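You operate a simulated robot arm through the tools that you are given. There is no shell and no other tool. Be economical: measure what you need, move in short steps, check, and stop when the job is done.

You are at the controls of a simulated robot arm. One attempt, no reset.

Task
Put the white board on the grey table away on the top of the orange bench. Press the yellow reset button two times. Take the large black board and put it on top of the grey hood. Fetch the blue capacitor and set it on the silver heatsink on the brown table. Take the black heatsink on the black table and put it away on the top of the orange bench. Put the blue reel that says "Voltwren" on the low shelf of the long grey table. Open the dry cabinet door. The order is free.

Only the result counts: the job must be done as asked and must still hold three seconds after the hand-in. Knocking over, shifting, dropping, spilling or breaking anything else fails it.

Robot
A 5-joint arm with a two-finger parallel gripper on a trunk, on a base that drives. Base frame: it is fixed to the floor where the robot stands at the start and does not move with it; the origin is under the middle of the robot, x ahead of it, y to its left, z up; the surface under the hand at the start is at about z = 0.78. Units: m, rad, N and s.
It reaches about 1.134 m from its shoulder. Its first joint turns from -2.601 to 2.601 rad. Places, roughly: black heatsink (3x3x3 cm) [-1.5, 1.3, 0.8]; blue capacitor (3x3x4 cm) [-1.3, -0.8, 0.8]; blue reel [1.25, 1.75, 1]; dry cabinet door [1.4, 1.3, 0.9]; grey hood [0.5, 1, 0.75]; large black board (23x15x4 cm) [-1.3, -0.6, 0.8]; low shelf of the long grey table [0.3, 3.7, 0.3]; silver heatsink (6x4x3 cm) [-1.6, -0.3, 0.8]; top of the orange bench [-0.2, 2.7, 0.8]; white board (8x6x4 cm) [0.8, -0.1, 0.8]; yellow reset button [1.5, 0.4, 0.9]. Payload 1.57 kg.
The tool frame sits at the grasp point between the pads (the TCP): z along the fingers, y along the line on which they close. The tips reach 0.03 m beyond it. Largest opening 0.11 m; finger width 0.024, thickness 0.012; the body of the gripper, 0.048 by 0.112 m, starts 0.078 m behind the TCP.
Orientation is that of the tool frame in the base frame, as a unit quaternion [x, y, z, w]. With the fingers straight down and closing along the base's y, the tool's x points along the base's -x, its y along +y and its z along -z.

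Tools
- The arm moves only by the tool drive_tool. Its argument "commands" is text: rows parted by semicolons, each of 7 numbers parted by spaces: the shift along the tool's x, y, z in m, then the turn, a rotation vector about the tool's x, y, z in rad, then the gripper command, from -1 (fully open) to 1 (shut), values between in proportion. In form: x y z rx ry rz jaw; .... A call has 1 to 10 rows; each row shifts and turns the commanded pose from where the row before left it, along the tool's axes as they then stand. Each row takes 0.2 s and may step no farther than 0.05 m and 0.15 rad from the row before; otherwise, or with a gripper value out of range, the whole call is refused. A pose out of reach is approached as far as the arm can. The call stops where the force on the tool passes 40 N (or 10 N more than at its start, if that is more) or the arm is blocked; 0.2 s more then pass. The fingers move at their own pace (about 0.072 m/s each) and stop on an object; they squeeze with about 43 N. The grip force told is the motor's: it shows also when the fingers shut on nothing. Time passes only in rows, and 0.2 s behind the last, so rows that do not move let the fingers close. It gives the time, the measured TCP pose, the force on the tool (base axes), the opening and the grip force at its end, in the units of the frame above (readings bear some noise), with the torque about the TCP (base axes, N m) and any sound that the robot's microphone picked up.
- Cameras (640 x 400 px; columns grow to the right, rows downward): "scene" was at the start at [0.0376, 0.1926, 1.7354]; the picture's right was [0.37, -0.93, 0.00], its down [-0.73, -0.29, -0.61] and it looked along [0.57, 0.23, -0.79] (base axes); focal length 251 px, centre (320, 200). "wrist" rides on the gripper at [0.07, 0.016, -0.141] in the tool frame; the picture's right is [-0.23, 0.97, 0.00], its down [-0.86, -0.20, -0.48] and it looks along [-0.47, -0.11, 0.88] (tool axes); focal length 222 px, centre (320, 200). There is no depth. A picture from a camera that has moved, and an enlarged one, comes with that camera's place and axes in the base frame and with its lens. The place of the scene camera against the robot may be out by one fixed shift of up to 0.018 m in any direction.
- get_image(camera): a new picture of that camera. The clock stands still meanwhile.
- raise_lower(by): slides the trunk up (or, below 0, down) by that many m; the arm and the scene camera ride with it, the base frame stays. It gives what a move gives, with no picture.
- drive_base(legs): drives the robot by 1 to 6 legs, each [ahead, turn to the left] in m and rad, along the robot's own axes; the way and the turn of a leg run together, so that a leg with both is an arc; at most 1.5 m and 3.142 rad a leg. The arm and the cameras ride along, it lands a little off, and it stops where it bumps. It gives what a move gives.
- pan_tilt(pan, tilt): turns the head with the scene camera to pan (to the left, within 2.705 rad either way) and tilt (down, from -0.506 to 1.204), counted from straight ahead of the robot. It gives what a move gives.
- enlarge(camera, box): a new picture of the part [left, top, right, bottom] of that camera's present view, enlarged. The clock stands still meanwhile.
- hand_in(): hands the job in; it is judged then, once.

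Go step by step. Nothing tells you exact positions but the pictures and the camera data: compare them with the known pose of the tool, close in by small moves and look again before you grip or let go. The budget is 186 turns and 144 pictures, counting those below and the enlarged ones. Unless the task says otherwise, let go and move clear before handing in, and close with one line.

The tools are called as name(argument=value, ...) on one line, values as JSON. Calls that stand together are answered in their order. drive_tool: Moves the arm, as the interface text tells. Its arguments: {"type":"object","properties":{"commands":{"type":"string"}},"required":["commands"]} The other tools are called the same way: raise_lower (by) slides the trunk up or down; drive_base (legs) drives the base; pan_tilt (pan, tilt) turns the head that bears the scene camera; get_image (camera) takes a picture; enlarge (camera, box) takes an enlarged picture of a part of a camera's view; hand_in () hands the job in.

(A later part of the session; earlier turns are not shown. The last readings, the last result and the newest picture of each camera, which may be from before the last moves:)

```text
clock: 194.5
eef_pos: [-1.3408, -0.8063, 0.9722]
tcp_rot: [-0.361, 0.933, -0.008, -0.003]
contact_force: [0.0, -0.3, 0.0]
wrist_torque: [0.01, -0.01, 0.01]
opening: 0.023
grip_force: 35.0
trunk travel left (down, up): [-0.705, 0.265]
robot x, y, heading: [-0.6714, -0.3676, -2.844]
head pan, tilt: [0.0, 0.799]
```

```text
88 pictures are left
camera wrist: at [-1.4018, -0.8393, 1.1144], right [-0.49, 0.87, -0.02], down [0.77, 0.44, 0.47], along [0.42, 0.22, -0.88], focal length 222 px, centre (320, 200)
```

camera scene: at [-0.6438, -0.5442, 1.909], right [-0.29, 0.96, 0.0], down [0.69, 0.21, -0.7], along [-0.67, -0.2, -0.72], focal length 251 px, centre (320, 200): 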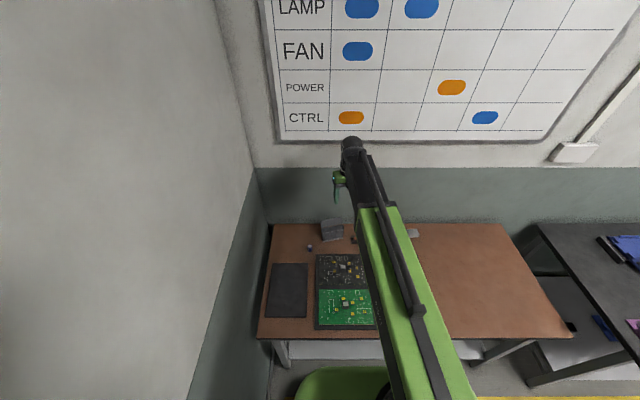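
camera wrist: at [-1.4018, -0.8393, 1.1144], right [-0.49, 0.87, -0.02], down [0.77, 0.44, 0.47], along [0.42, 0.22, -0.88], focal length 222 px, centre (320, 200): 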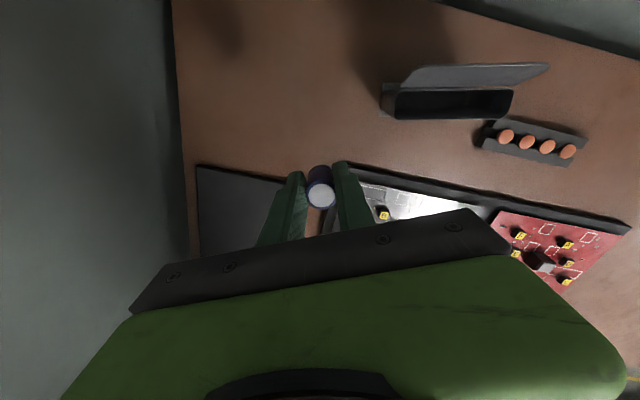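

The capacitor is held. I raise, move the base 5 cm closer, and carry it over toward the silver heatsink.

raise_lower(by=0.2)

drive_base(legs=[[0.05, 0]])

drive_tool(commands="-0.0165 0.043 0 0 0 0 1;-0.0165 0.043 0 0 0 0 1;-0.0165 0.043 0 0 0 0 1;-0.0165 0.043 0 0 0 0 1;-0.0165 0.043 0 0 0 0 1;-0.0165 0.043 0 0 0 0 1;-0.0165 0.043 0 0 0 0 1;-0.0165 0.043 0 0 0 0 1;-0.0165 0.043 0 0 0 0 1;-0.0165 0.043 0 0 0 0 1")

drive_tool(commands="-0.0165 0.043 0 0 0 0 1;-0.0165 0.043 0 0 0 0 1")

get_image(camera="wrist")

```text
clock: 196.7
eef_pos: [-1.3405, -0.8075, 1.1714]
tcp_rot: [-0.361, 0.933, -0.009, -0.003]
contact_force: [-0.2, -0.1, -0.2]
wrist_torque: [0.01, -0.04, 0.0]
opening: 0.0227
grip_force: 35.6
trunk travel left (down, up): [-0.905, 0.065]
robot x, y, heading: [-0.6713, -0.3633, -2.845]
head pan, tilt: [0.0, 0.799]
```

```text
clock: 197.6
eef_pos: [-1.3912, -0.8224, 1.1697]
tcp_rot: [-0.36, 0.933, -0.008, -0.002]
contact_force: [-1.5, 0.2, -0.5]
wrist_torque: [0.05, -0.06, 0.04]
opening: 0.0229
grip_force: 35.3
trunk travel left (down, up): [-0.905, 0.065]
robot x, y, heading: [-0.7198, -0.3825, -2.843]
head pan, tilt: [0.0, 0.799]
```

```text
clock: 199.8
eef_pos: [-1.5574, -0.3923, 1.1724]
tcp_rot: [-0.361, 0.932, -0.009, -0.003]
contact_force: [-0.1, 0.0, -0.7]
wrist_torque: [-0.05, -0.01, 0.0]
opening: 0.0229
grip_force: 35.3
out of reach, approached as far as the arm can: row 5, 10
trunk travel left (down, up): [-0.905, 0.065]
robot x, y, heading: [-0.7219, -0.3806, -2.846]
head pan, tilt: [0.0, 0.799]
```

```text
clock: 200.4
eef_pos: [-1.5903, -0.305, 1.1716]
tcp_rot: [-0.36, 0.933, -0.009, -0.003]
contact_force: [-0.2, 0.2, -0.2]
wrist_torque: [0.01, -0.01, 0.0]
opening: 0.0228
grip_force: 35.2
trunk travel left (down, up): [-0.905, 0.065]
robot x, y, heading: [-0.722, -0.3803, -2.849]
head pan, tilt: [0.0, 0.799]
```

```text
87 pictures are left
camera wrist: at [-1.652, -0.3383, 1.3144], right [-0.49, 0.87, -0.02], down [0.77, 0.44, 0.47], along [0.42, 0.22, -0.88], focal length 222 px, centre (320, 200)
```

wrist: 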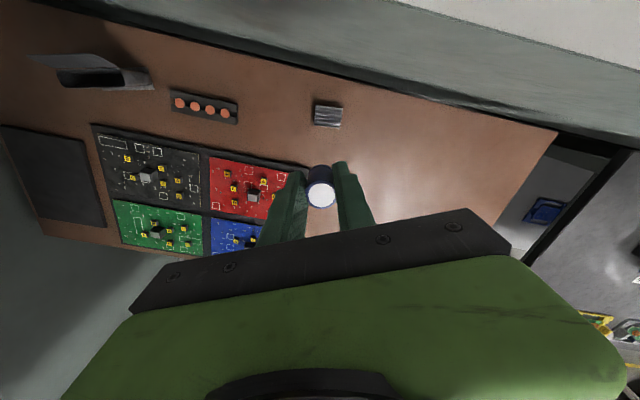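

drive_tool(commands="0.006 0.0095 0 0 0 0 1;0 0 0 0 0 0 1")

raise_lower(by=-0.25)

enlarge(camera="wrist", box=[200, 80, 440, 230])

```text
clock: 201.0
eef_pos: [-1.6009, -0.3035, 1.1723]
tcp_rot: [-0.36, 0.933, -0.009, -0.004]
contact_force: [-0.6, 0.1, 0.0]
wrist_torque: [0.02, 0.0, -0.01]
opening: 0.0228
grip_force: 35.5
trunk travel left (down, up): [-0.905, 0.065]
robot x, y, heading: [-0.7207, -0.3797, -2.841]
head pan, tilt: [0.0, 0.799]
```

```text
clock: 203.6
eef_pos: [-1.6004, -0.3036, 0.9227]
tcp_rot: [-0.361, 0.933, -0.009, -0.003]
contact_force: [0.9, -0.5, 0.1]
wrist_torque: [0.02, 0.03, 0.02]
opening: 0.023
grip_force: 35.3
trunk travel left (down, up): [-0.655, 0.315]
robot x, y, heading: [-0.7213, -0.382, -2.845]
head pan, tilt: [0.0, 0.799]
```

```text
2.67 times, centred on (320, 155) of wrist
camera zoom: at [-1.6624, -0.3363, 1.0645], right [-0.49, 0.87, -0.02], down [0.77, 0.44, 0.47], along [0.42, 0.22, -0.88], focal length 592 px, centre (320, 320)
```

zoom: 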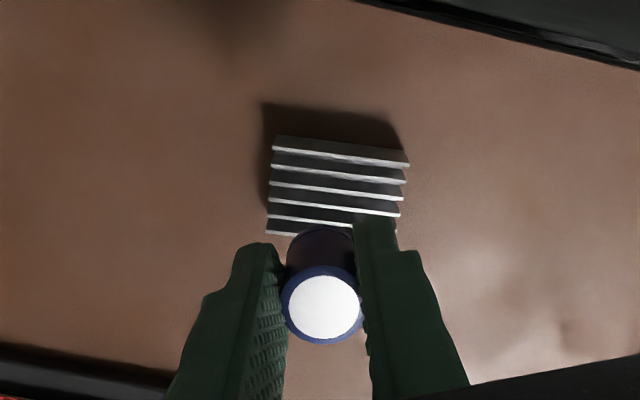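

drive_tool(commands="-0.0055 0.004 0 0 0 0 1;0 0 0 0 0 0 1")

raise_lower(by=-0.062)

enlarge(camera="wrist", box=[200, 80, 440, 230])

```text
clock: 204.2
eef_pos: [-1.5981, -0.2962, 0.9213]
tcp_rot: [-0.361, 0.933, -0.009, -0.003]
contact_force: [0.6, -0.3, -0.7]
wrist_torque: [-0.02, 0.02, -0.02]
opening: 0.0229
grip_force: 35.4
trunk travel left (down, up): [-0.655, 0.315]
robot x, y, heading: [-0.719, -0.3826, -2.85]
head pan, tilt: [0.0, 0.799]
```

```text
clock: 205.2
eef_pos: [-1.598, -0.298, 0.8601]
tcp_rot: [-0.361, 0.933, -0.008, -0.003]
contact_force: [0.0, 0.2, -0.1]
wrist_torque: [-0.01, -0.01, -0.02]
opening: 0.0228
grip_force: 35.6
trunk travel left (down, up): [-0.593, 0.377]
robot x, y, heading: [-0.7195, -0.3801, -2.84]
head pan, tilt: [0.0, 0.799]
```

```text
2.67 times, centred on (320, 155) of wrist
camera zoom: at [-1.6608, -0.3299, 1.0025], right [-0.49, 0.87, -0.02], down [0.77, 0.44, 0.47], along [0.42, 0.22, -0.88], focal length 592 px, centre (320, 320)
```

zoom: 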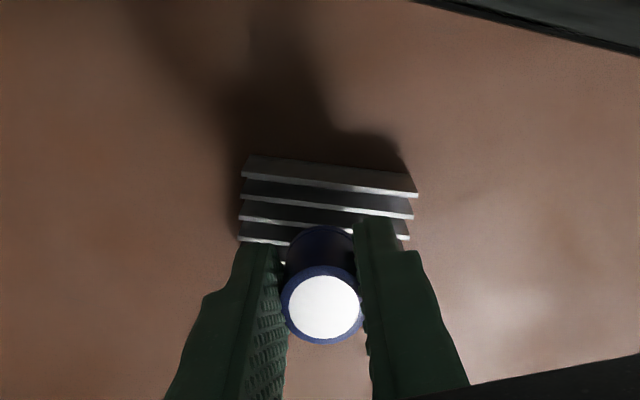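

drive_tool(commands="0.003 0.002 0 0 0 0 1;0 0 0 0 0 0 1")

raise_lower(by=-0.005)

raise_lower(by=-0.003)

```text
clock: 205.8
eef_pos: [-1.6027, -0.2981, 0.8591]
tcp_rot: [-0.361, 0.933, -0.009, -0.003]
contact_force: [0.1, 0.4, 0.2]
wrist_torque: [-0.02, -0.01, 0.02]
opening: 0.0229
grip_force: 35.2
trunk travel left (down, up): [-0.593, 0.377]
robot x, y, heading: [-0.7209, -0.3792, -2.849]
head pan, tilt: [0.0, 0.799]
```

```text
clock: 206.3
eef_pos: [-1.6024, -0.2978, 0.8546]
tcp_rot: [-0.361, 0.933, -0.009, -0.002]
contact_force: [0.2, 1.1, 0.3]
wrist_torque: [0.04, 0.01, 0.01]
opening: 0.023
grip_force: 35.3
trunk travel left (down, up): [-0.588, 0.382]
robot x, y, heading: [-0.7171, -0.3806, -2.848]
head pan, tilt: [0.0, 0.799]
```

```text
clock: 206.8
eef_pos: [-1.6024, -0.2972, 0.8514]
tcp_rot: [-0.36, 0.933, -0.008, -0.004]
contact_force: [0.9, 0.2, -0.3]
wrist_torque: [0.01, 0.0, -0.01]
opening: 0.0226
grip_force: 35.5
trunk travel left (down, up): [-0.585, 0.385]
robot x, y, heading: [-0.7192, -0.3863, -2.843]
head pan, tilt: [0.0, 0.799]
```

raise_lower(by=-0.002)

raise_lower(by=-0.002)

```text
clock: 207.3
eef_pos: [-1.6024, -0.2971, 0.8488]
tcp_rot: [-0.361, 0.933, -0.008, -0.004]
contact_force: [0.5, 0.2, -0.2]
wrist_torque: [0.03, 0.0, 0.02]
opening: 0.0234
grip_force: 35.5
trunk travel left (down, up): [-0.583, 0.387]
robot x, y, heading: [-0.7209, -0.3782, -2.845]
head pan, tilt: [0.0, 0.799]
```

```text
clock: 207.9
eef_pos: [-1.6026, -0.2971, 0.847]
tcp_rot: [-0.361, 0.933, -0.009, -0.003]
contact_force: [0.7, -0.2, -0.5]
wrist_torque: [-0.01, -0.07, 0.01]
opening: 0.0228
grip_force: 36.3
trunk travel left (down, up): [-0.581, 0.389]
robot x, y, heading: [-0.719, -0.3818, -2.844]
head pan, tilt: [0.0, 0.799]
```

raise_lower(by=-0.002)

raise_lower(by=-0.002)

enlarge(camera="wrist", box=[200, 80, 440, 230])

```text
clock: 208.4
eef_pos: [-1.6028, -0.2984, 0.8453]
tcp_rot: [-0.361, 0.933, -0.009, -0.004]
contact_force: [-2.4, -1.2, 8.5]
wrist_torque: [0.08, 0.08, -0.02]
opening: 0.0229
grip_force: 35.9
trunk travel left (down, up): [-0.579, 0.391]
robot x, y, heading: [-0.7161, -0.3786, -2.844]
head pan, tilt: [0.0, 0.799]
```

```text
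clock: 208.9
eef_pos: [-1.6019, -0.2983, 0.8465]
tcp_rot: [-0.361, 0.932, -0.007, -0.004]
contact_force: [-7.8, 0.8, 30.8]
wrist_torque: [0.17, 0.26, 0.02]
opening: 0.0229
grip_force: 35.3
trunk travel left (down, up): [-0.577, 0.393]
robot x, y, heading: [-0.721, -0.3813, -2.841]
head pan, tilt: [0.0, 0.799]
```

```text
2.67 times, centred on (320, 155) of wrist
camera zoom: at [-1.6628, -0.3308, 0.9889], right [-0.49, 0.87, -0.01], down [0.77, 0.44, 0.47], along [0.41, 0.22, -0.88], focal length 592 px, centre (320, 320)
```

zoom: 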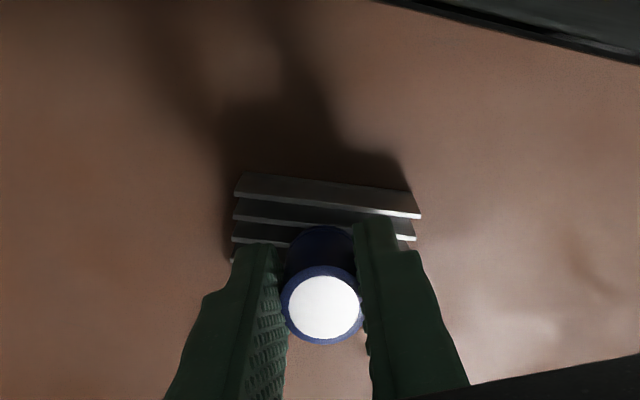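

Contact at z≈0.846, capacitor resting well within the fin area. I ease off 2 mm, release and lift.

raise_lower(by=0.002)

drive_tool(commands="0 0 0 0 0 0 0.4;0 0 0 0 0 0 0.1;0 0 0 0 0 0 0;0 0 0 0 0 0 0")

raise_lower(by=0.12)

enlarge(camera="wrist", box=[200, 80, 440, 230])

```text
clock: 209.4
eef_pos: [-1.6018, -0.2969, 0.8462]
tcp_rot: [-0.361, 0.932, -0.009, -0.004]
contact_force: [1.4, -0.7, 9.8]
wrist_torque: [0.03, -0.04, 0.01]
opening: 0.0227
grip_force: 35.4
trunk travel left (down, up): [-0.579, 0.391]
robot x, y, heading: [-0.7207, -0.3767, -2.848]
head pan, tilt: [0.0, 0.799]
```

```text
clock: 210.4
eef_pos: [-1.6015, -0.2981, 0.8461]
tcp_rot: [-0.361, 0.932, -0.009, -0.004]
contact_force: [0.8, 0.3, 0.5]
wrist_torque: [0.01, -0.03, -0.02]
opening: 0.0551
grip_force: 0.0
trunk travel left (down, up): [-0.579, 0.391]
robot x, y, heading: [-0.7169, -0.3812, -2.842]
head pan, tilt: [0.0, 0.799]
```

```text
clock: 211.9
eef_pos: [-1.6034, -0.3001, 0.9659]
tcp_rot: [-0.361, 0.933, -0.008, -0.004]
contact_force: [-0.7, 0.9, 0.4]
wrist_torque: [-0.01, -0.05, 0.0]
opening: 0.0549
grip_force: 0.0
trunk travel left (down, up): [-0.699, 0.271]
robot x, y, heading: [-0.7207, -0.3787, -2.848]
head pan, tilt: [0.0, 0.799]
```

```text
2.67 times, centred on (320, 155) of wrist
camera zoom: at [-1.6644, -0.3306, 1.1084], right [-0.49, 0.87, -0.02], down [0.77, 0.44, 0.47], along [0.42, 0.22, -0.88], focal length 592 px, centre (320, 320)
```

zoom: 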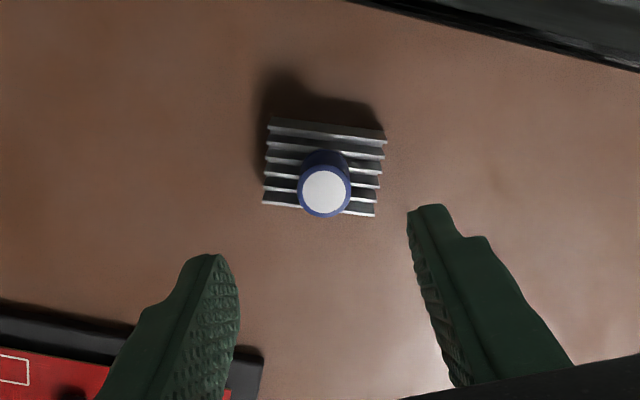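

The capacitor stands on the heatsink. Next the black board: I raise, back off 6 cm, turn the tool square and move over its centre block.

raise_lower(by=0.15)

drive_base(legs=[[-0.07, 0]])

drive_tool(commands="0 0 0 0 0 -0.141 0;0 0 0 0 0 -0.141 0;0 0 0 0 0 -0.141 0;0 0 0 0 0 -0.141 0;0 0 0 0 0 -0.141 0;0 0 0 0 0 -0.141 0;0 0 0 0 0 -0.141 0;0 0 0 0 0 -0.141 0")

drive_tool(commands="0.0441 -0.0199 0 0 0 0 0;0.0441 -0.0199 0 0 0 0 0;0.0441 -0.0199 0 0 0 0 0;0.0441 -0.0199 0 0 0 0 0;0.0441 -0.0199 0 0 0 0 0;0.0441 -0.0199 0 0 0 0 0;0.0441 -0.0199 0 0 0 0 0;0.0441 -0.0199 0 0 0 0 0;0.0441 -0.0199 0 0 0 0 0")

get_image(camera="wrist")

```text
clock: 213.7
eef_pos: [-1.603, -0.2978, 1.1157]
tcp_rot: [-0.36, 0.933, -0.009, -0.003]
contact_force: [0.2, -0.7, -0.6]
wrist_torque: [0.03, 0.01, 0.01]
opening: 0.0553
grip_force: 0.0
trunk travel left (down, up): [-0.849, 0.121]
robot x, y, heading: [-0.7241, -0.3796, -2.84]
head pan, tilt: [0.0, 0.799]
```

```text
clock: 214.7
eef_pos: [-1.5343, -0.2757, 1.1166]
tcp_rot: [-0.36, 0.933, -0.008, -0.004]
contact_force: [-0.4, 0.3, 0.6]
wrist_torque: [-0.02, 0.05, -0.01]
opening: 0.0548
grip_force: 0.0
trunk travel left (down, up): [-0.849, 0.121]
robot x, y, heading: [-0.6488, -0.3617, -2.844]
head pan, tilt: [0.0, 0.799]
```

```text
clock: 216.5
eef_pos: [-1.534, -0.2779, 1.1144]
tcp_rot: [0.804, -0.594, 0.005, 0.007]
contact_force: [0.1, -0.1, 0.0]
wrist_torque: [-0.01, 0.01, -0.01]
opening: 0.0551
grip_force: 0.0
trunk travel left (down, up): [-0.849, 0.121]
robot x, y, heading: [-0.6526, -0.3602, -2.843]
head pan, tilt: [0.0, 0.799]
```

```text
clock: 218.5
eef_pos: [-1.2467, -0.6034, 1.1154]
tcp_rot: [0.803, -0.596, 0.005, 0.007]
contact_force: [0.6, -0.1, 0.6]
wrist_torque: [-0.03, 0.0, 0.01]
opening: 0.0551
grip_force: 0.0
out of reach, approached as far as the arm can: row 5
trunk travel left (down, up): [-0.849, 0.121]
robot x, y, heading: [-0.6534, -0.3585, -2.846]
head pan, tilt: [0.0, 0.799]
```

```text
82 pictures are left
camera wrist: at [-1.2415, -0.6734, 1.2592], right [-1.0, -0.07, 0.0], down [-0.06, 0.88, 0.46], along [-0.03, 0.46, -0.89], focal length 222 px, centre (320, 200)
```

wrist: 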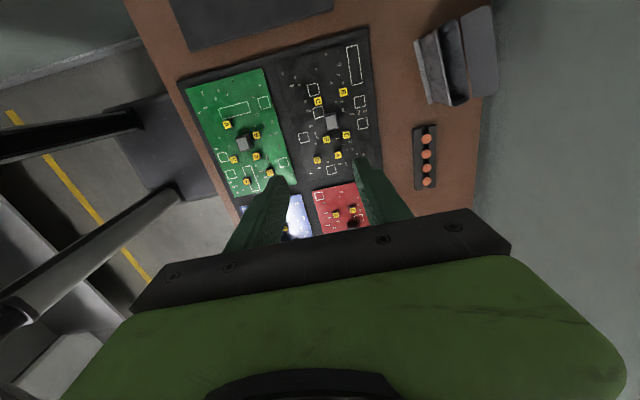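

drive_tool(commands="0.001 0.0264 0 0 0 0 0;0 0 0 0 0 0 0")

raise_lower(by=-0.22)

get_image(camera="wrist")

```text
clock: 219.1
eef_pos: [-1.2719, -0.6125, 1.1158]
tcp_rot: [0.804, -0.595, 0.005, 0.007]
contact_force: [0.4, 0.8, -0.2]
wrist_torque: [0.03, -0.02, 0.02]
opening: 0.0547
grip_force: 0.0
out of reach, approached as far as the arm can: row 1
trunk travel left (down, up): [-0.849, 0.121]
robot x, y, heading: [-0.6523, -0.3588, -2.842]
head pan, tilt: [0.0, 0.799]
```

```text
clock: 221.4
eef_pos: [-1.2726, -0.6132, 0.8962]
tcp_rot: [0.804, -0.595, 0.006, 0.007]
contact_force: [-0.7, -1.1, 0.4]
wrist_torque: [-0.01, -0.01, 0.02]
opening: 0.0552
grip_force: 0.1
trunk travel left (down, up): [-0.629, 0.341]
robot x, y, heading: [-0.6562, -0.3605, -2.843]
head pan, tilt: [0.0, 0.799]
```

```text
81 pictures are left
camera wrist: at [-1.2671, -0.6818, 1.0392], right [-1.0, -0.07, 0.0], down [-0.06, 0.88, 0.46], along [-0.03, 0.46, -0.89], focal length 222 px, centre (320, 200)
```

wrist: 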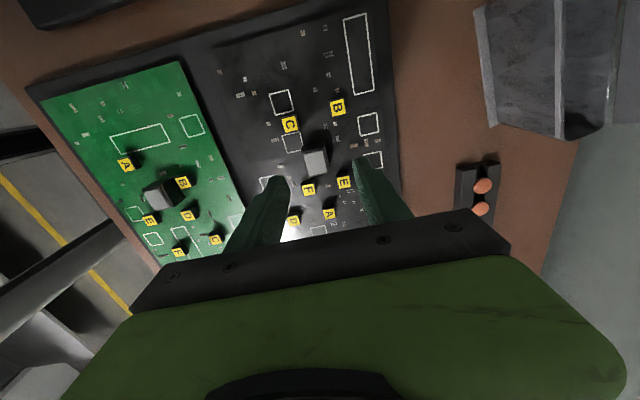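

drive_tool(commands="0.001 -0.004 0 0 0 0 0;0 0 0 0 0 0 0")

raise_lower(by=-0.05)

enlarge(camera="wrist", box=[200, 100, 440, 250])

```text
clock: 222.0
eef_pos: [-1.2678, -0.6132, 0.8957]
tcp_rot: [0.804, -0.595, 0.005, 0.008]
contact_force: [0.3, 0.1, -0.7]
wrist_torque: [0.02, -0.02, -0.05]
opening: 0.055
grip_force: 0.1
trunk travel left (down, up): [-0.629, 0.341]
robot x, y, heading: [-0.6488, -0.3586, -2.845]
head pan, tilt: [0.0, 0.799]
```

```text
clock: 222.9
eef_pos: [-1.2683, -0.6131, 0.8465]
tcp_rot: [0.804, -0.594, 0.005, 0.007]
contact_force: [0.0, -0.2, -0.5]
wrist_torque: [0.0, 0.04, 0.0]
opening: 0.0551
grip_force: 0.1
trunk travel left (down, up): [-0.579, 0.391]
robot x, y, heading: [-0.6492, -0.3582, -2.846]
head pan, tilt: [0.0, 0.799]
```

```text
2.67 times, centred on (320, 175) of wrist
camera zoom: at [-1.2629, -0.6817, 0.9891], right [-1.0, -0.07, 0.0], down [-0.06, 0.88, 0.46], along [-0.03, 0.46, -0.89], focal length 592 px, centre (320, 267)
```

zoom: 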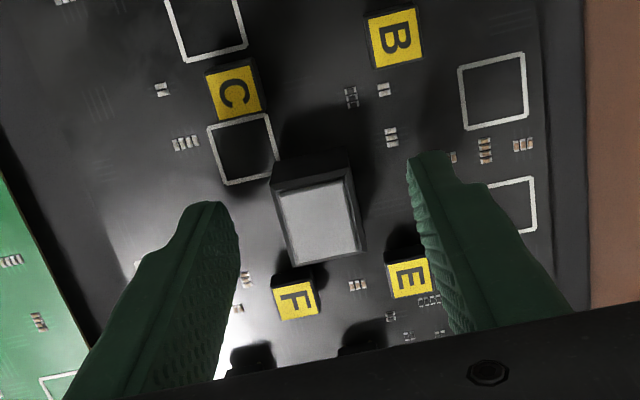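

Block is centred and squared between the fingers, small yellow parts clear. I lower, grip, and lift gently.

raise_lower(by=-0.012)

raise_lower(by=-0.006)

drive_tool(commands="0 0 0 0 0 0 1;0 0 0 0 0 0 1;0 0 0 0 0 0 1;0 0 0 0 0 0 1")

raise_lower(by=0.03)

get_image(camera="wrist")

```text
clock: 223.5
eef_pos: [-1.2689, -0.6127, 0.8347]
tcp_rot: [0.804, -0.595, 0.005, 0.007]
contact_force: [0.3, -0.5, -0.5]
wrist_torque: [0.02, -0.01, -0.01]
opening: 0.0552
grip_force: 0.0
trunk travel left (down, up): [-0.567, 0.403]
robot x, y, heading: [-0.6541, -0.3573, -2.846]
head pan, tilt: [0.0, 0.799]
```

```text
clock: 224.0
eef_pos: [-1.2675, -0.6125, 0.8328]
tcp_rot: [0.804, -0.595, 0.005, 0.009]
contact_force: [-1.4, -0.7, 31.6]
wrist_torque: [0.6, -0.69, 0.03]
opening: 0.0525
grip_force: 0.1
trunk travel left (down, up): [-0.564, 0.406]
robot x, y, heading: [-0.6549, -0.3587, -2.852]
head pan, tilt: [0.0, 0.799]
stopped: the force on the tool passed its limit at 52 N (the readings are from after the stop); the commanded pose is now the measured one
```

```text
clock: 224.7
eef_pos: [-1.268, -0.6116, 0.8322]
tcp_rot: [0.803, -0.595, 0.004, 0.01]
contact_force: [-6.2, -2.4, 45.8]
wrist_torque: [0.48, -0.63, -0.05]
opening: 0.0233
grip_force: 35.6
trunk travel left (down, up): [-0.564, 0.406]
robot x, y, heading: [-0.6547, -0.3585, -2.846]
head pan, tilt: [0.0, 0.799]
stopped in row 3: the force on the tool passed its limit at 44 N (the readings are from after the stop); the commanded pose is now the measured one
```

```text
clock: 225.5
eef_pos: [-1.2693, -0.6124, 0.8604]
tcp_rot: [0.804, -0.594, 0.005, 0.008]
contact_force: [0.6, -0.3, -2.0]
wrist_torque: [0.02, -0.02, -0.01]
opening: 0.0233
grip_force: 35.9
trunk travel left (down, up): [-0.594, 0.376]
robot x, y, heading: [-0.6512, -0.3579, -2.843]
head pan, tilt: [0.0, 0.799]
```

```text
79 pictures are left
camera wrist: at [-1.2634, -0.682, 1.0038], right [-1.0, -0.07, 0.0], down [-0.06, 0.89, 0.46], along [-0.03, 0.46, -0.89], focal length 222 px, centre (320, 200)
```

wrist: 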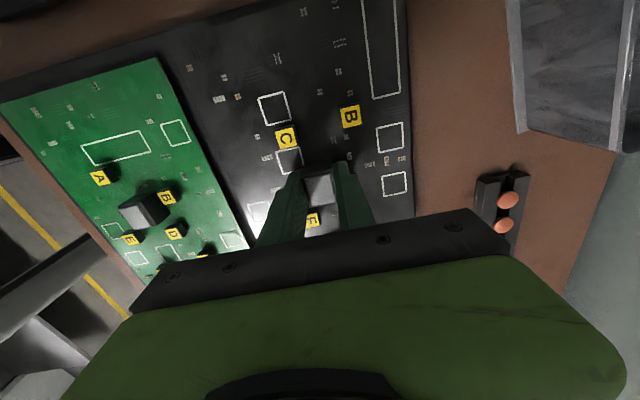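

raise_lower(by=0.05)

get_image(camera="wrist")

enlarge(camera="scene", box=[240, 180, 480, 350])

```text
clock: 226.4
eef_pos: [-1.2697, -0.6136, 0.9103]
tcp_rot: [0.804, -0.594, 0.005, 0.008]
contact_force: [0.4, 0.3, -1.9]
wrist_torque: [-0.02, 0.0, -0.01]
opening: 0.0236
grip_force: 35.6
trunk travel left (down, up): [-0.644, 0.326]
robot x, y, heading: [-0.6522, -0.3602, -2.844]
head pan, tilt: [0.0, 0.799]
```

```text
78 pictures are left
camera wrist: at [-1.2636, -0.6821, 1.0538], right [-1.0, -0.07, 0.0], down [-0.06, 0.88, 0.46], along [-0.03, 0.46, -0.89], focal length 222 px, centre (320, 200)
```

wrist: 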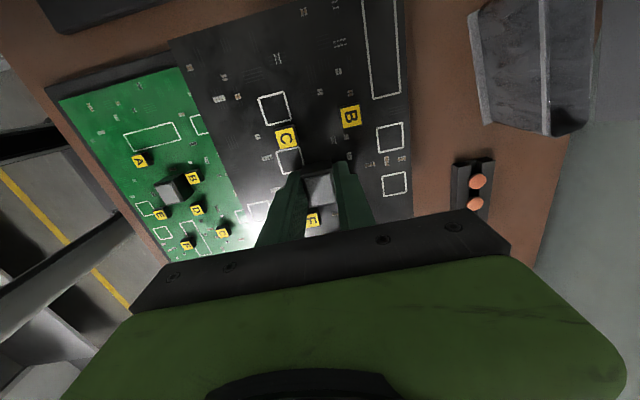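

```text
2.35 times, centred on (360, 265) of scene
camera zoom: at [-0.6243, -0.5382, 1.6307], right [-0.29, 0.96, 0.0], down [0.69, 0.21, -0.7], along [-0.67, -0.2, -0.72], focal length 591 px, centre (226, 47)
```

zoom: 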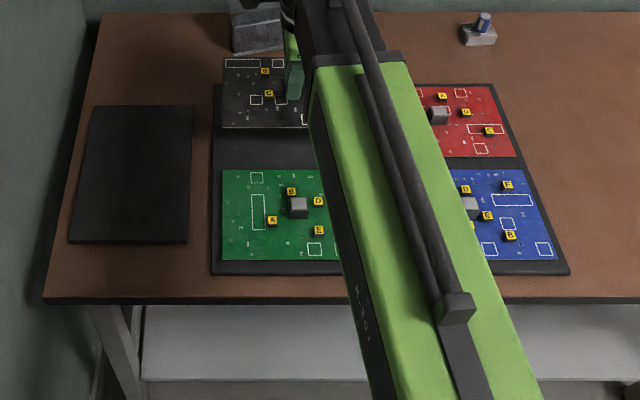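

The black board is off the panel cleanly. I raise it and drive around to face the hood.

raise_lower(by=0.28)

drive_base(legs=[[-0.4, 0], [0, -1.571], [0.9, 0], [0, -1.571]])

get_image(camera="scene")

get_image(camera="wrist")

```text
clock: 229.2
eef_pos: [-1.2685, -0.6126, 1.191]
tcp_rot: [0.804, -0.595, 0.005, 0.008]
contact_force: [0.2, -0.6, -2.4]
wrist_torque: [0.0, -0.03, -0.01]
opening: 0.0232
grip_force: 35.6
trunk travel left (down, up): [-0.924, 0.046]
robot x, y, heading: [-0.6524, -0.3609, -2.846]
head pan, tilt: [0.0, 0.799]
```

```text
clock: 243.6
eef_pos: [0.0813, 0.8572, 1.1904]
tcp_rot: [0.595, 0.803, 0.008, -0.005]
contact_force: [0.5, 1.4, -2.3]
wrist_torque: [-0.09, -0.01, 0.03]
opening: 0.0235
grip_force: 35.9
trunk travel left (down, up): [-0.924, 0.046]
robot x, y, heading: [-0.5256, 0.577, 0.305]
head pan, tilt: [0.0, 0.799]
```

```text
76 pictures are left
camera scene: at [-0.5315, 0.7472, 1.9104], right [0.3, -0.95, 0.0], down [-0.68, -0.22, -0.7], along [0.67, 0.21, -0.72], focal length 251 px, centre (320, 200)
```

scene: 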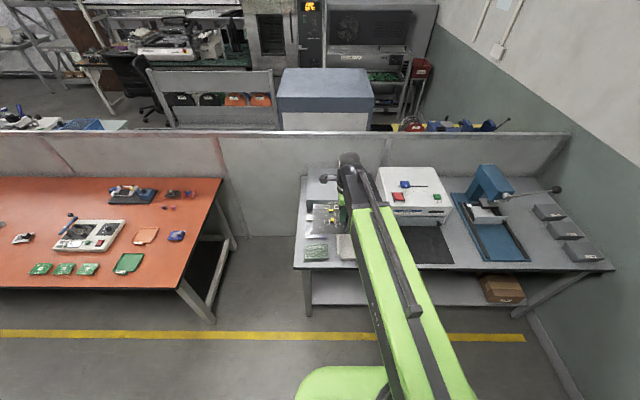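

```text
75 pictures are left
camera wrist: at [0.0763, 0.9257, 1.3333], right [1.0, 0.07, 0.0], down [0.06, -0.88, 0.46], along [0.03, -0.46, -0.89], focal length 222 px, centre (320, 200)
```

wrist: 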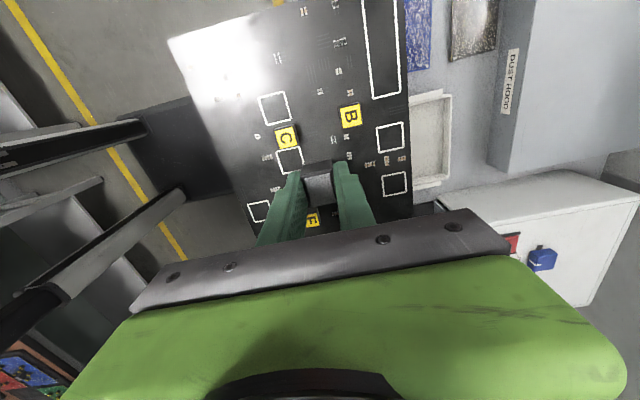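

The dust hood's top is centred near e1 0.88, e2 0.79 (room axes); my board is already at the right e2. I drive 0.33 m forward, extend and view.

drive_base(legs=[[0.33, 0]])

get_image(camera="wrist")

pan_tilt(pan=0.3, tilt=0.9)

get_image(camera="scene")

```text
clock: 245.8
eef_pos: [0.3986, 0.955, 1.1894]
tcp_rot: [0.596, 0.803, 0.007, -0.005]
contact_force: [0.1, 0.0, -2.8]
wrist_torque: [0.0, 0.0, 0.01]
opening: 0.0235
grip_force: 35.4
trunk travel left (down, up): [-0.924, 0.046]
robot x, y, heading: [-0.2129, 0.675, 0.301]
head pan, tilt: [0.0, 0.799]
```

```text
74 pictures are left
camera wrist: at [0.3939, 1.0229, 1.3332], right [1.0, 0.07, 0.0], down [0.06, -0.89, 0.46], along [0.03, -0.46, -0.89], focal length 222 px, centre (320, 200)
```

wrist: 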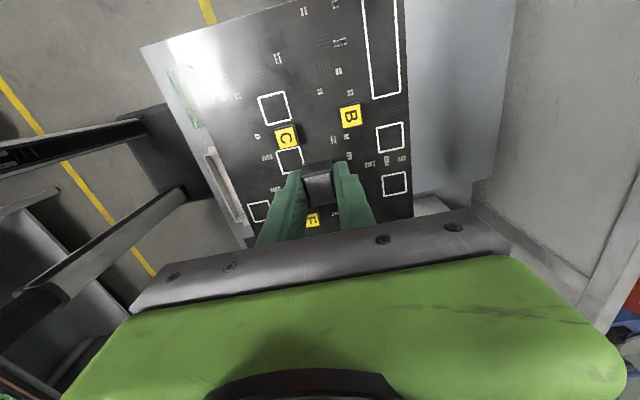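

```text
clock: 246.6
eef_pos: [0.3969, 0.9543, 1.1906]
tcp_rot: [0.596, 0.803, 0.008, -0.004]
contact_force: [-0.1, -0.7, -1.2]
wrist_torque: [0.01, 0.02, 0.01]
opening: 0.0234
grip_force: 36.0
trunk travel left (down, up): [-0.924, 0.046]
robot x, y, heading: [-0.2102, 0.6758, 0.308]
head pan, tilt: [0.3, 0.901]
```

```text
73 pictures are left
camera scene: at [-0.2298, 0.862, 1.9028], right [0.57, -0.82, 0.0], down [-0.65, -0.44, -0.62], along [0.51, 0.35, -0.78], focal length 251 px, centre (320, 200)
```

scene: 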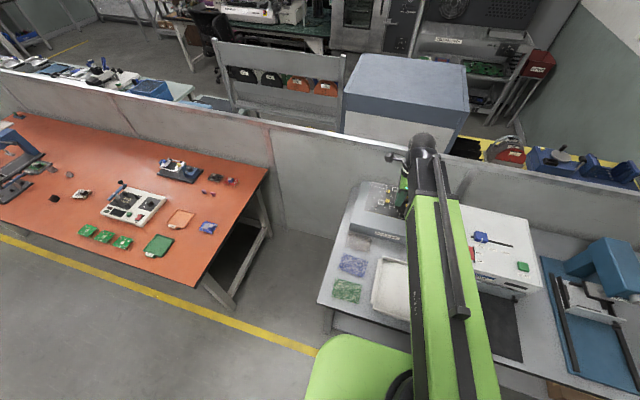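

I extend 21 cm over the hood's middle and check the alignment.

drive_tool(commands="0 0.0425 0 0 0 0 1;0 0.0425 0 0 0 0 1;0 0.0425 0 0 0 0 1;0 0.0425 0 0 0 0 1;0 0.04 0 0 0 0 1")

raise_lower(by=-0.2)

get_image(camera="wrist")

get_image(camera="scene")

```text
clock: 247.8
eef_pos: [0.599, 1.0145, 1.1892]
tcp_rot: [0.595, 0.804, 0.008, -0.006]
contact_force: [-0.2, -0.3, -2.4]
wrist_torque: [-0.01, 0.05, 0.0]
opening: 0.0235
grip_force: 35.8
trunk travel left (down, up): [-0.924, 0.046]
robot x, y, heading: [-0.2119, 0.6725, 0.304]
head pan, tilt: [0.3, 0.901]
```

```text
clock: 250.0
eef_pos: [0.5971, 1.0149, 0.9897]
tcp_rot: [0.595, 0.803, 0.008, -0.004]
contact_force: [0.5, -0.2, -2.1]
wrist_torque: [0.02, 0.0, 0.01]
opening: 0.0233
grip_force: 35.4
trunk travel left (down, up): [-0.724, 0.246]
robot x, y, heading: [-0.2153, 0.6743, 0.307]
head pan, tilt: [0.3, 0.901]
```

```text
72 pictures are left
camera wrist: at [0.5934, 1.0833, 1.1339], right [1.0, 0.07, 0.0], down [0.06, -0.89, 0.46], along [0.03, -0.46, -0.89], focal length 222 px, centre (320, 200)
```

wrist: 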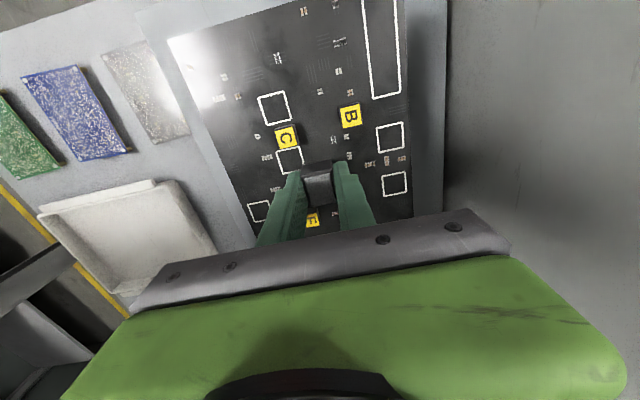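

```text
71 pictures are left
camera scene: at [-0.23, 0.8619, 1.7028], right [0.57, -0.82, 0.0], down [-0.64, -0.45, -0.62], along [0.51, 0.35, -0.78], focal length 251 px, centre (320, 200)
```

scene: 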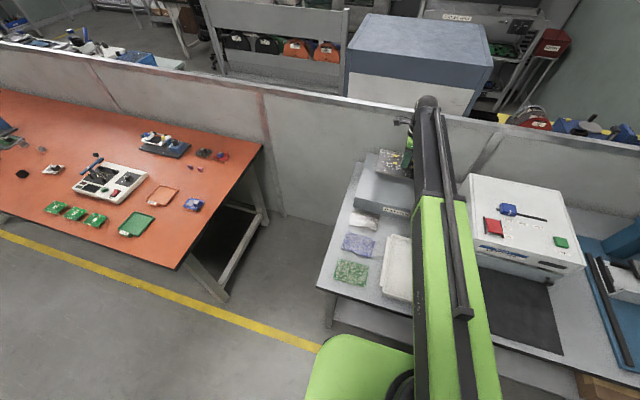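

Board is well inside the hood's outline. I lower to contact.

raise_lower(by=-0.05)

get_image(camera="wrist")

enlarge(camera="scene", box=[330, 120, 450, 220])

```text
clock: 250.9
eef_pos: [0.5988, 1.0149, 0.9401]
tcp_rot: [0.596, 0.803, 0.008, -0.005]
contact_force: [0.1, 0.6, -0.8]
wrist_torque: [0.0, 0.0, 0.0]
opening: 0.0235
grip_force: 36.0
trunk travel left (down, up): [-0.674, 0.296]
robot x, y, heading: [-0.215, 0.6765, 0.306]
head pan, tilt: [0.3, 0.901]
```

```text
70 pictures are left
camera wrist: at [0.5933, 1.0832, 1.0839], right [1.0, 0.07, 0.0], down [0.06, -0.89, 0.46], along [0.03, -0.46, -0.89], focal length 222 px, centre (320, 200)
```

wrist: 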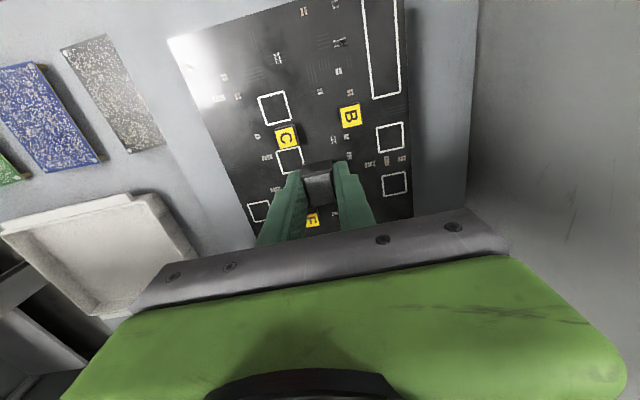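

```text
4.00 times, centred on (390, 170) of scene
camera zoom: at [-0.2301, 0.8619, 1.6528], right [0.57, -0.82, 0.0], down [-0.64, -0.45, -0.62], along [0.51, 0.35, -0.78], focal length 1004 px, centre (40, 320)
```

zoom: 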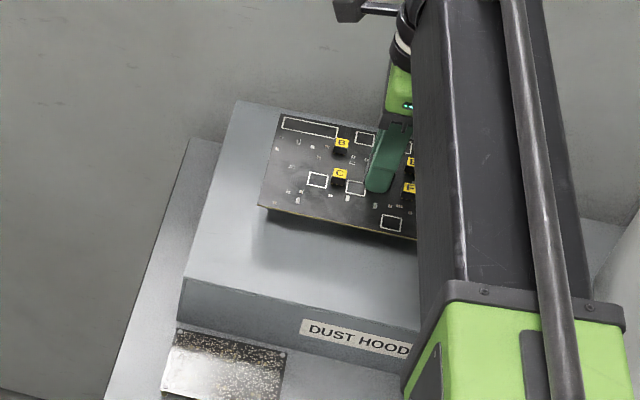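

raise_lower(by=-0.02)

raise_lower(by=-0.006)

raise_lower(by=-0.004)

enlarge(camera="scene", box=[330, 120, 450, 220])

```text
clock: 251.6
eef_pos: [0.5974, 1.0146, 0.9202]
tcp_rot: [0.596, 0.803, 0.008, -0.005]
contact_force: [0.0, 0.4, -1.9]
wrist_torque: [-0.04, -0.02, 0.03]
opening: 0.0233
grip_force: 35.6
trunk travel left (down, up): [-0.654, 0.316]
robot x, y, heading: [-0.2128, 0.6735, 0.301]
head pan, tilt: [0.3, 0.901]
```

```text
clock: 252.1
eef_pos: [0.5981, 1.0153, 0.9139]
tcp_rot: [0.596, 0.803, 0.007, -0.004]
contact_force: [0.3, 0.4, -1.9]
wrist_torque: [0.01, -0.03, 0.0]
opening: 0.0237
grip_force: 35.9
trunk travel left (down, up): [-0.648, 0.322]
robot x, y, heading: [-0.2139, 0.675, 0.306]
head pan, tilt: [0.3, 0.901]
```

```text
clock: 252.6
eef_pos: [0.597, 1.0152, 0.9101]
tcp_rot: [0.595, 0.803, 0.009, -0.005]
contact_force: [-0.8, 0.7, -1.6]
wrist_torque: [0.02, -0.02, -0.03]
opening: 0.0232
grip_force: 35.7
trunk travel left (down, up): [-0.644, 0.326]
robot x, y, heading: [-0.2116, 0.6803, 0.306]
head pan, tilt: [0.3, 0.901]
```

```text
4.00 times, centred on (390, 170) of scene
camera zoom: at [-0.23, 0.8619, 1.6228], right [0.57, -0.82, 0.0], down [-0.64, -0.45, -0.62], along [0.51, 0.35, -0.78], focal length 1004 px, centre (40, 320)
```

zoom: 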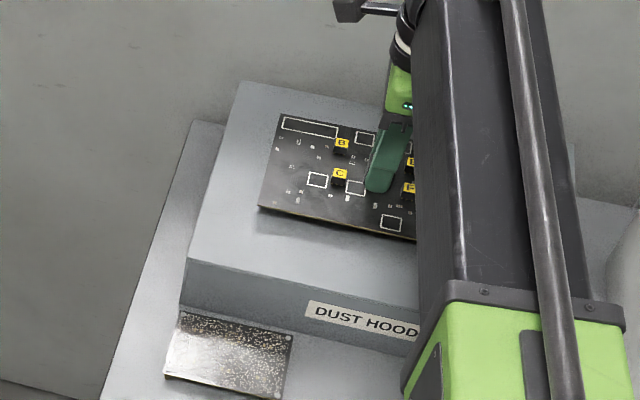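

raise_lower(by=-0.005)

raise_lower(by=-0.004)

raise_lower(by=-0.003)

```text
clock: 253.2
eef_pos: [0.5966, 1.0147, 0.9049]
tcp_rot: [0.595, 0.803, 0.008, -0.005]
contact_force: [-0.1, 0.0, -1.6]
wrist_torque: [-0.01, -0.02, 0.02]
opening: 0.0234
grip_force: 35.8
trunk travel left (down, up): [-0.639, 0.331]
robot x, y, heading: [-0.2124, 0.6737, 0.302]
head pan, tilt: [0.3, 0.901]
```

```text
clock: 253.7
eef_pos: [0.5971, 1.015, 0.9009]
tcp_rot: [0.595, 0.804, 0.009, -0.005]
contact_force: [-0.7, 0.5, -1.8]
wrist_torque: [0.03, -0.03, 0.0]
opening: 0.0233
grip_force: 35.8
trunk travel left (down, up): [-0.635, 0.335]
robot x, y, heading: [-0.21, 0.6775, 0.301]
head pan, tilt: [0.3, 0.901]
```

```text
clock: 254.2
eef_pos: [0.598, 1.0148, 0.8987]
tcp_rot: [0.595, 0.803, 0.008, -0.005]
contact_force: [-0.5, 0.4, -1.8]
wrist_torque: [0.04, -0.01, 0.01]
opening: 0.0233
grip_force: 35.8
trunk travel left (down, up): [-0.632, 0.338]
robot x, y, heading: [-0.2095, 0.6774, 0.306]
head pan, tilt: [0.3, 0.901]
```

raise_lower(by=-0.004)

raise_lower(by=-0.003)

raise_lower(by=-0.003)

enlarge(camera="scene", box=[330, 120, 450, 220])

```text
clock: 254.8
eef_pos: [0.596, 1.0142, 0.8952]
tcp_rot: [0.595, 0.804, 0.008, -0.005]
contact_force: [7.3, 2.5, 22.8]
wrist_torque: [-0.36, 0.53, 0.03]
opening: 0.0233
grip_force: 35.8
trunk travel left (down, up): [-0.628, 0.342]
robot x, y, heading: [-0.2127, 0.676, 0.302]
head pan, tilt: [0.3, 0.901]
```

```text
clock: 255.1
eef_pos: [0.5966, 1.014, 0.8959]
tcp_rot: [0.596, 0.803, 0.01, -0.003]
contact_force: [-0.1, 0.2, 25.5]
wrist_torque: [-0.65, 0.66, 0.06]
opening: 0.0234
grip_force: 35.9
trunk travel left (down, up): [-0.627, 0.343]
robot x, y, heading: [-0.2103, 0.676, 0.304]
head pan, tilt: [0.3, 0.901]
stopped: the force on the tool passed its limit at 48 N (the readings are from after the stop); the commanded pose is now the measured one
```

```text
clock: 255.4
eef_pos: [0.5976, 1.014, 0.8958]
tcp_rot: [0.595, 0.803, 0.011, -0.003]
contact_force: [0.6, 0.6, 32.5]
wrist_torque: [-0.78, 0.81, 0.07]
opening: 0.0236
grip_force: 36.1
trunk travel left (down, up): [-0.627, 0.343]
robot x, y, heading: [-0.2117, 0.6751, 0.301]
head pan, tilt: [0.3, 0.901]
stopped: the force on the tool passed its limit at 46 N (the readings are from after the stop); the commanded pose is now the measured one
```

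```text
4.00 times, centred on (390, 170) of scene
camera zoom: at [-0.2339, 0.8605, 1.6061], right [0.57, -0.82, 0.0], down [-0.64, -0.44, -0.62], along [0.51, 0.35, -0.78], focal length 1004 px, centre (40, 320)
```

zoom: 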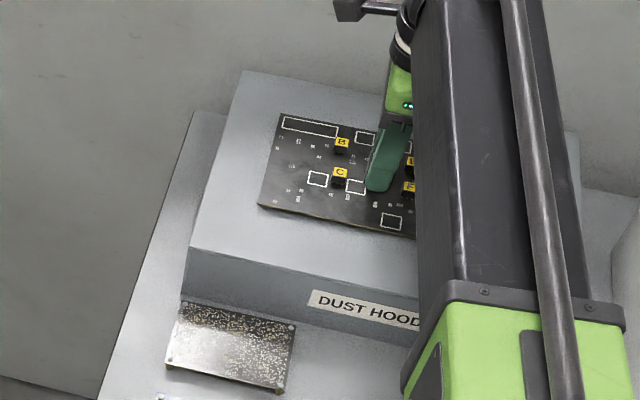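

The board is flat on the hood. I ease off, release and lift away.

raise_lower(by=0.003)

drive_tool(commands="0 0 0 0 0 0 0.4;0 0 0 0 0 0 0.1;0 0 0 0 0 0 0;0 0 0 0 0 0 0")

raise_lower(by=0.3)

get_image(camera="wrist")

get_image(camera="scene")

```text
clock: 256.0
eef_pos: [0.5991, 1.0157, 0.8959]
tcp_rot: [0.596, 0.803, 0.01, -0.003]
contact_force: [-0.4, -0.5, 1.9]
wrist_torque: [-0.2, 0.31, -0.05]
opening: 0.0232
grip_force: 35.6
trunk travel left (down, up): [-0.63, 0.34]
robot x, y, heading: [-0.2119, 0.6764, 0.304]
head pan, tilt: [0.3, 0.901]
```

```text
clock: 257.0
eef_pos: [0.598, 1.0159, 0.8966]
tcp_rot: [0.596, 0.803, 0.01, -0.003]
contact_force: [0.9, 0.6, 1.3]
wrist_torque: [-0.03, 0.04, -0.01]
opening: 0.0545
grip_force: 0.1
trunk travel left (down, up): [-0.63, 0.34]
robot x, y, heading: [-0.2142, 0.6736, 0.301]
head pan, tilt: [0.3, 0.901]
```

```text
clock: 260.0
eef_pos: [0.5987, 1.0152, 1.1959]
tcp_rot: [0.596, 0.803, 0.01, -0.003]
contact_force: [-0.1, 0.0, 0.3]
wrist_torque: [0.02, -0.03, 0.02]
opening: 0.0552
grip_force: 0.1
trunk travel left (down, up): [-0.93, 0.04]
robot x, y, heading: [-0.2104, 0.6738, 0.304]
head pan, tilt: [0.3, 0.901]
```

```text
66 pictures are left
camera wrist: at [0.5942, 1.0836, 1.3399], right [1.0, 0.07, 0.01], down [0.06, -0.89, 0.46], along [0.04, -0.46, -0.89], focal length 222 px, centre (320, 200)
```

wrist: 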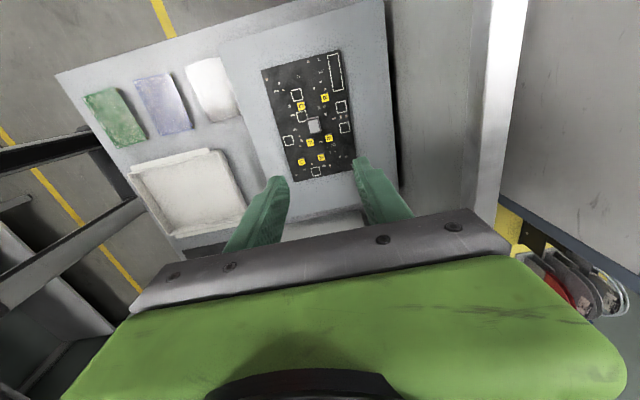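

```text
65 pictures are left
camera scene: at [-0.2301, 0.862, 1.9087], right [0.57, -0.82, 0.0], down [-0.64, -0.45, -0.62], along [0.51, 0.35, -0.78], focal length 251 px, centre (320, 200)
```

scene: 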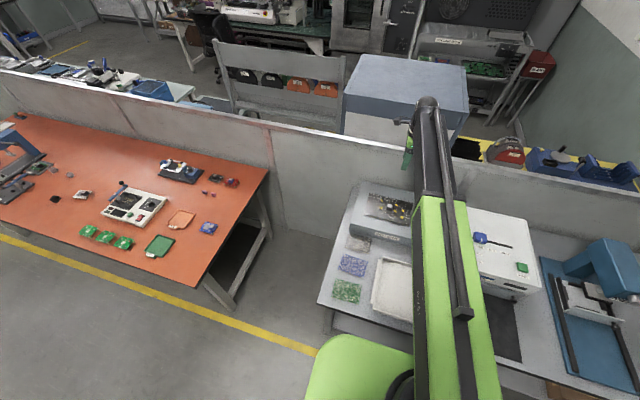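

The black board lies on the hood. Now I retract the arm and drive along the aisle toward the partition's far end to reach the other side.

drive_tool(commands="0 -0.045 0 0 0 0 -0.2;0 -0.045 0 0 0 0 -0.2;0 -0.045 0 0 0 0 -0.2;0 -0.045 0 0 0 0 -0.2;0 -0.045 0 0 0 0 -0.2")

drive_base(legs=[[-0.33, 0], [0, 1.564], [1.4, 0], [1.4, 0], [1.4, 0]])

pan_tilt(pan=-0.5, tilt=0.45)

get_image(camera="scene")

```text
clock: 261.2
eef_pos: [0.3822, 0.9499, 1.1972]
tcp_rot: [0.596, 0.803, 0.01, -0.004]
contact_force: [0.7, -0.3, -0.7]
wrist_torque: [-0.01, 0.0, 0.0]
opening: 0.066
grip_force: 0.0
trunk travel left (down, up): [-0.93, 0.04]
robot x, y, heading: [-0.2172, 0.6752, 0.304]
head pan, tilt: [0.3, 0.901]
```

```text
clock: 286.9
eef_pos: [-1.9917, 5.1921, 1.196]
tcp_rot: [-0.139, 0.99, 0.003, -0.009]
contact_force: [-0.1, -0.4, -0.5]
wrist_torque: [-0.02, -0.04, 0.0]
opening: 0.066
grip_force: 0.1
trunk travel left (down, up): [-0.93, 0.04]
robot x, y, heading: [-1.7235, 4.5911, 1.864]
head pan, tilt: [0.3, 0.901]
```

```text
clock: 288.0
eef_pos: [-1.9898, 5.1912, 1.1954]
tcp_rot: [-0.139, 0.99, 0.004, -0.01]
contact_force: [0.4, 0.3, -0.1]
wrist_torque: [-0.02, 0.03, 0.0]
opening: 0.0661
grip_force: 0.0
trunk travel left (down, up): [-0.93, 0.04]
robot x, y, heading: [-1.7232, 4.5971, 1.862]
head pan, tilt: [-0.499, 0.45]
```

```text
64 pictures are left
camera scene: at [-1.8411, 4.5854, 1.947], right [0.98, -0.21, 0.0], down [-0.09, -0.43, -0.9], along [0.19, 0.88, -0.44], focal length 251 px, centre (320, 200)
```

scene: 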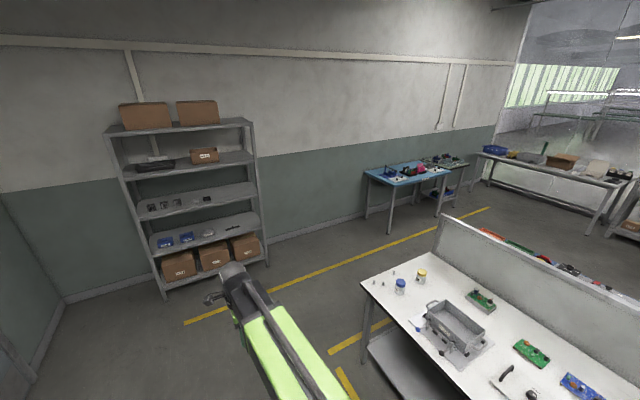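

The partition ends at about e2≈5.8 and there's a clear passage before the blue table. I drive through it and look back down the far side.

drive_base(legs=[[1.4, 0], [0, -1.567], [1.1, 0], [1.1, 0]])

pan_tilt(pan=-1.4, tilt=0.45)

get_image(camera="scene")

```text
clock: 309.2
eef_pos: [0.578, 6.7987, 1.1962]
tcp_rot: [0.607, 0.795, 0.009, -0.004]
contact_force: [1.0, -0.2, 0.0]
wrist_torque: [0.03, 0.01, 0.0]
opening: 0.066
grip_force: 0.0
trunk travel left (down, up): [-0.93, 0.04]
robot x, y, heading: [-0.0237, 6.5382, 0.281]
head pan, tilt: [-0.499, 0.45]
```

```text
clock: 310.4
eef_pos: [0.5785, 6.8005, 1.1957]
tcp_rot: [0.606, 0.795, 0.009, -0.004]
contact_force: [0.5, 0.3, 0.1]
wrist_torque: [0.03, -0.01, 0.0]
opening: 0.066
grip_force: 0.0
trunk travel left (down, up): [-0.93, 0.04]
robot x, y, heading: [-0.0252, 6.5367, 0.282]
head pan, tilt: [-1.4, 0.45]
```

```text
63 pictures are left
camera scene: at [-0.0612, 6.6026, 1.947], right [-0.9, -0.44, 0.0], down [-0.19, 0.39, -0.9], along [0.39, -0.81, -0.44], focal length 251 px, centre (320, 200)
```

scene: 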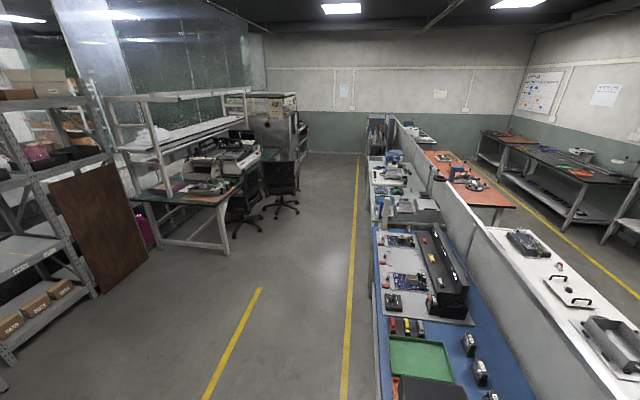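

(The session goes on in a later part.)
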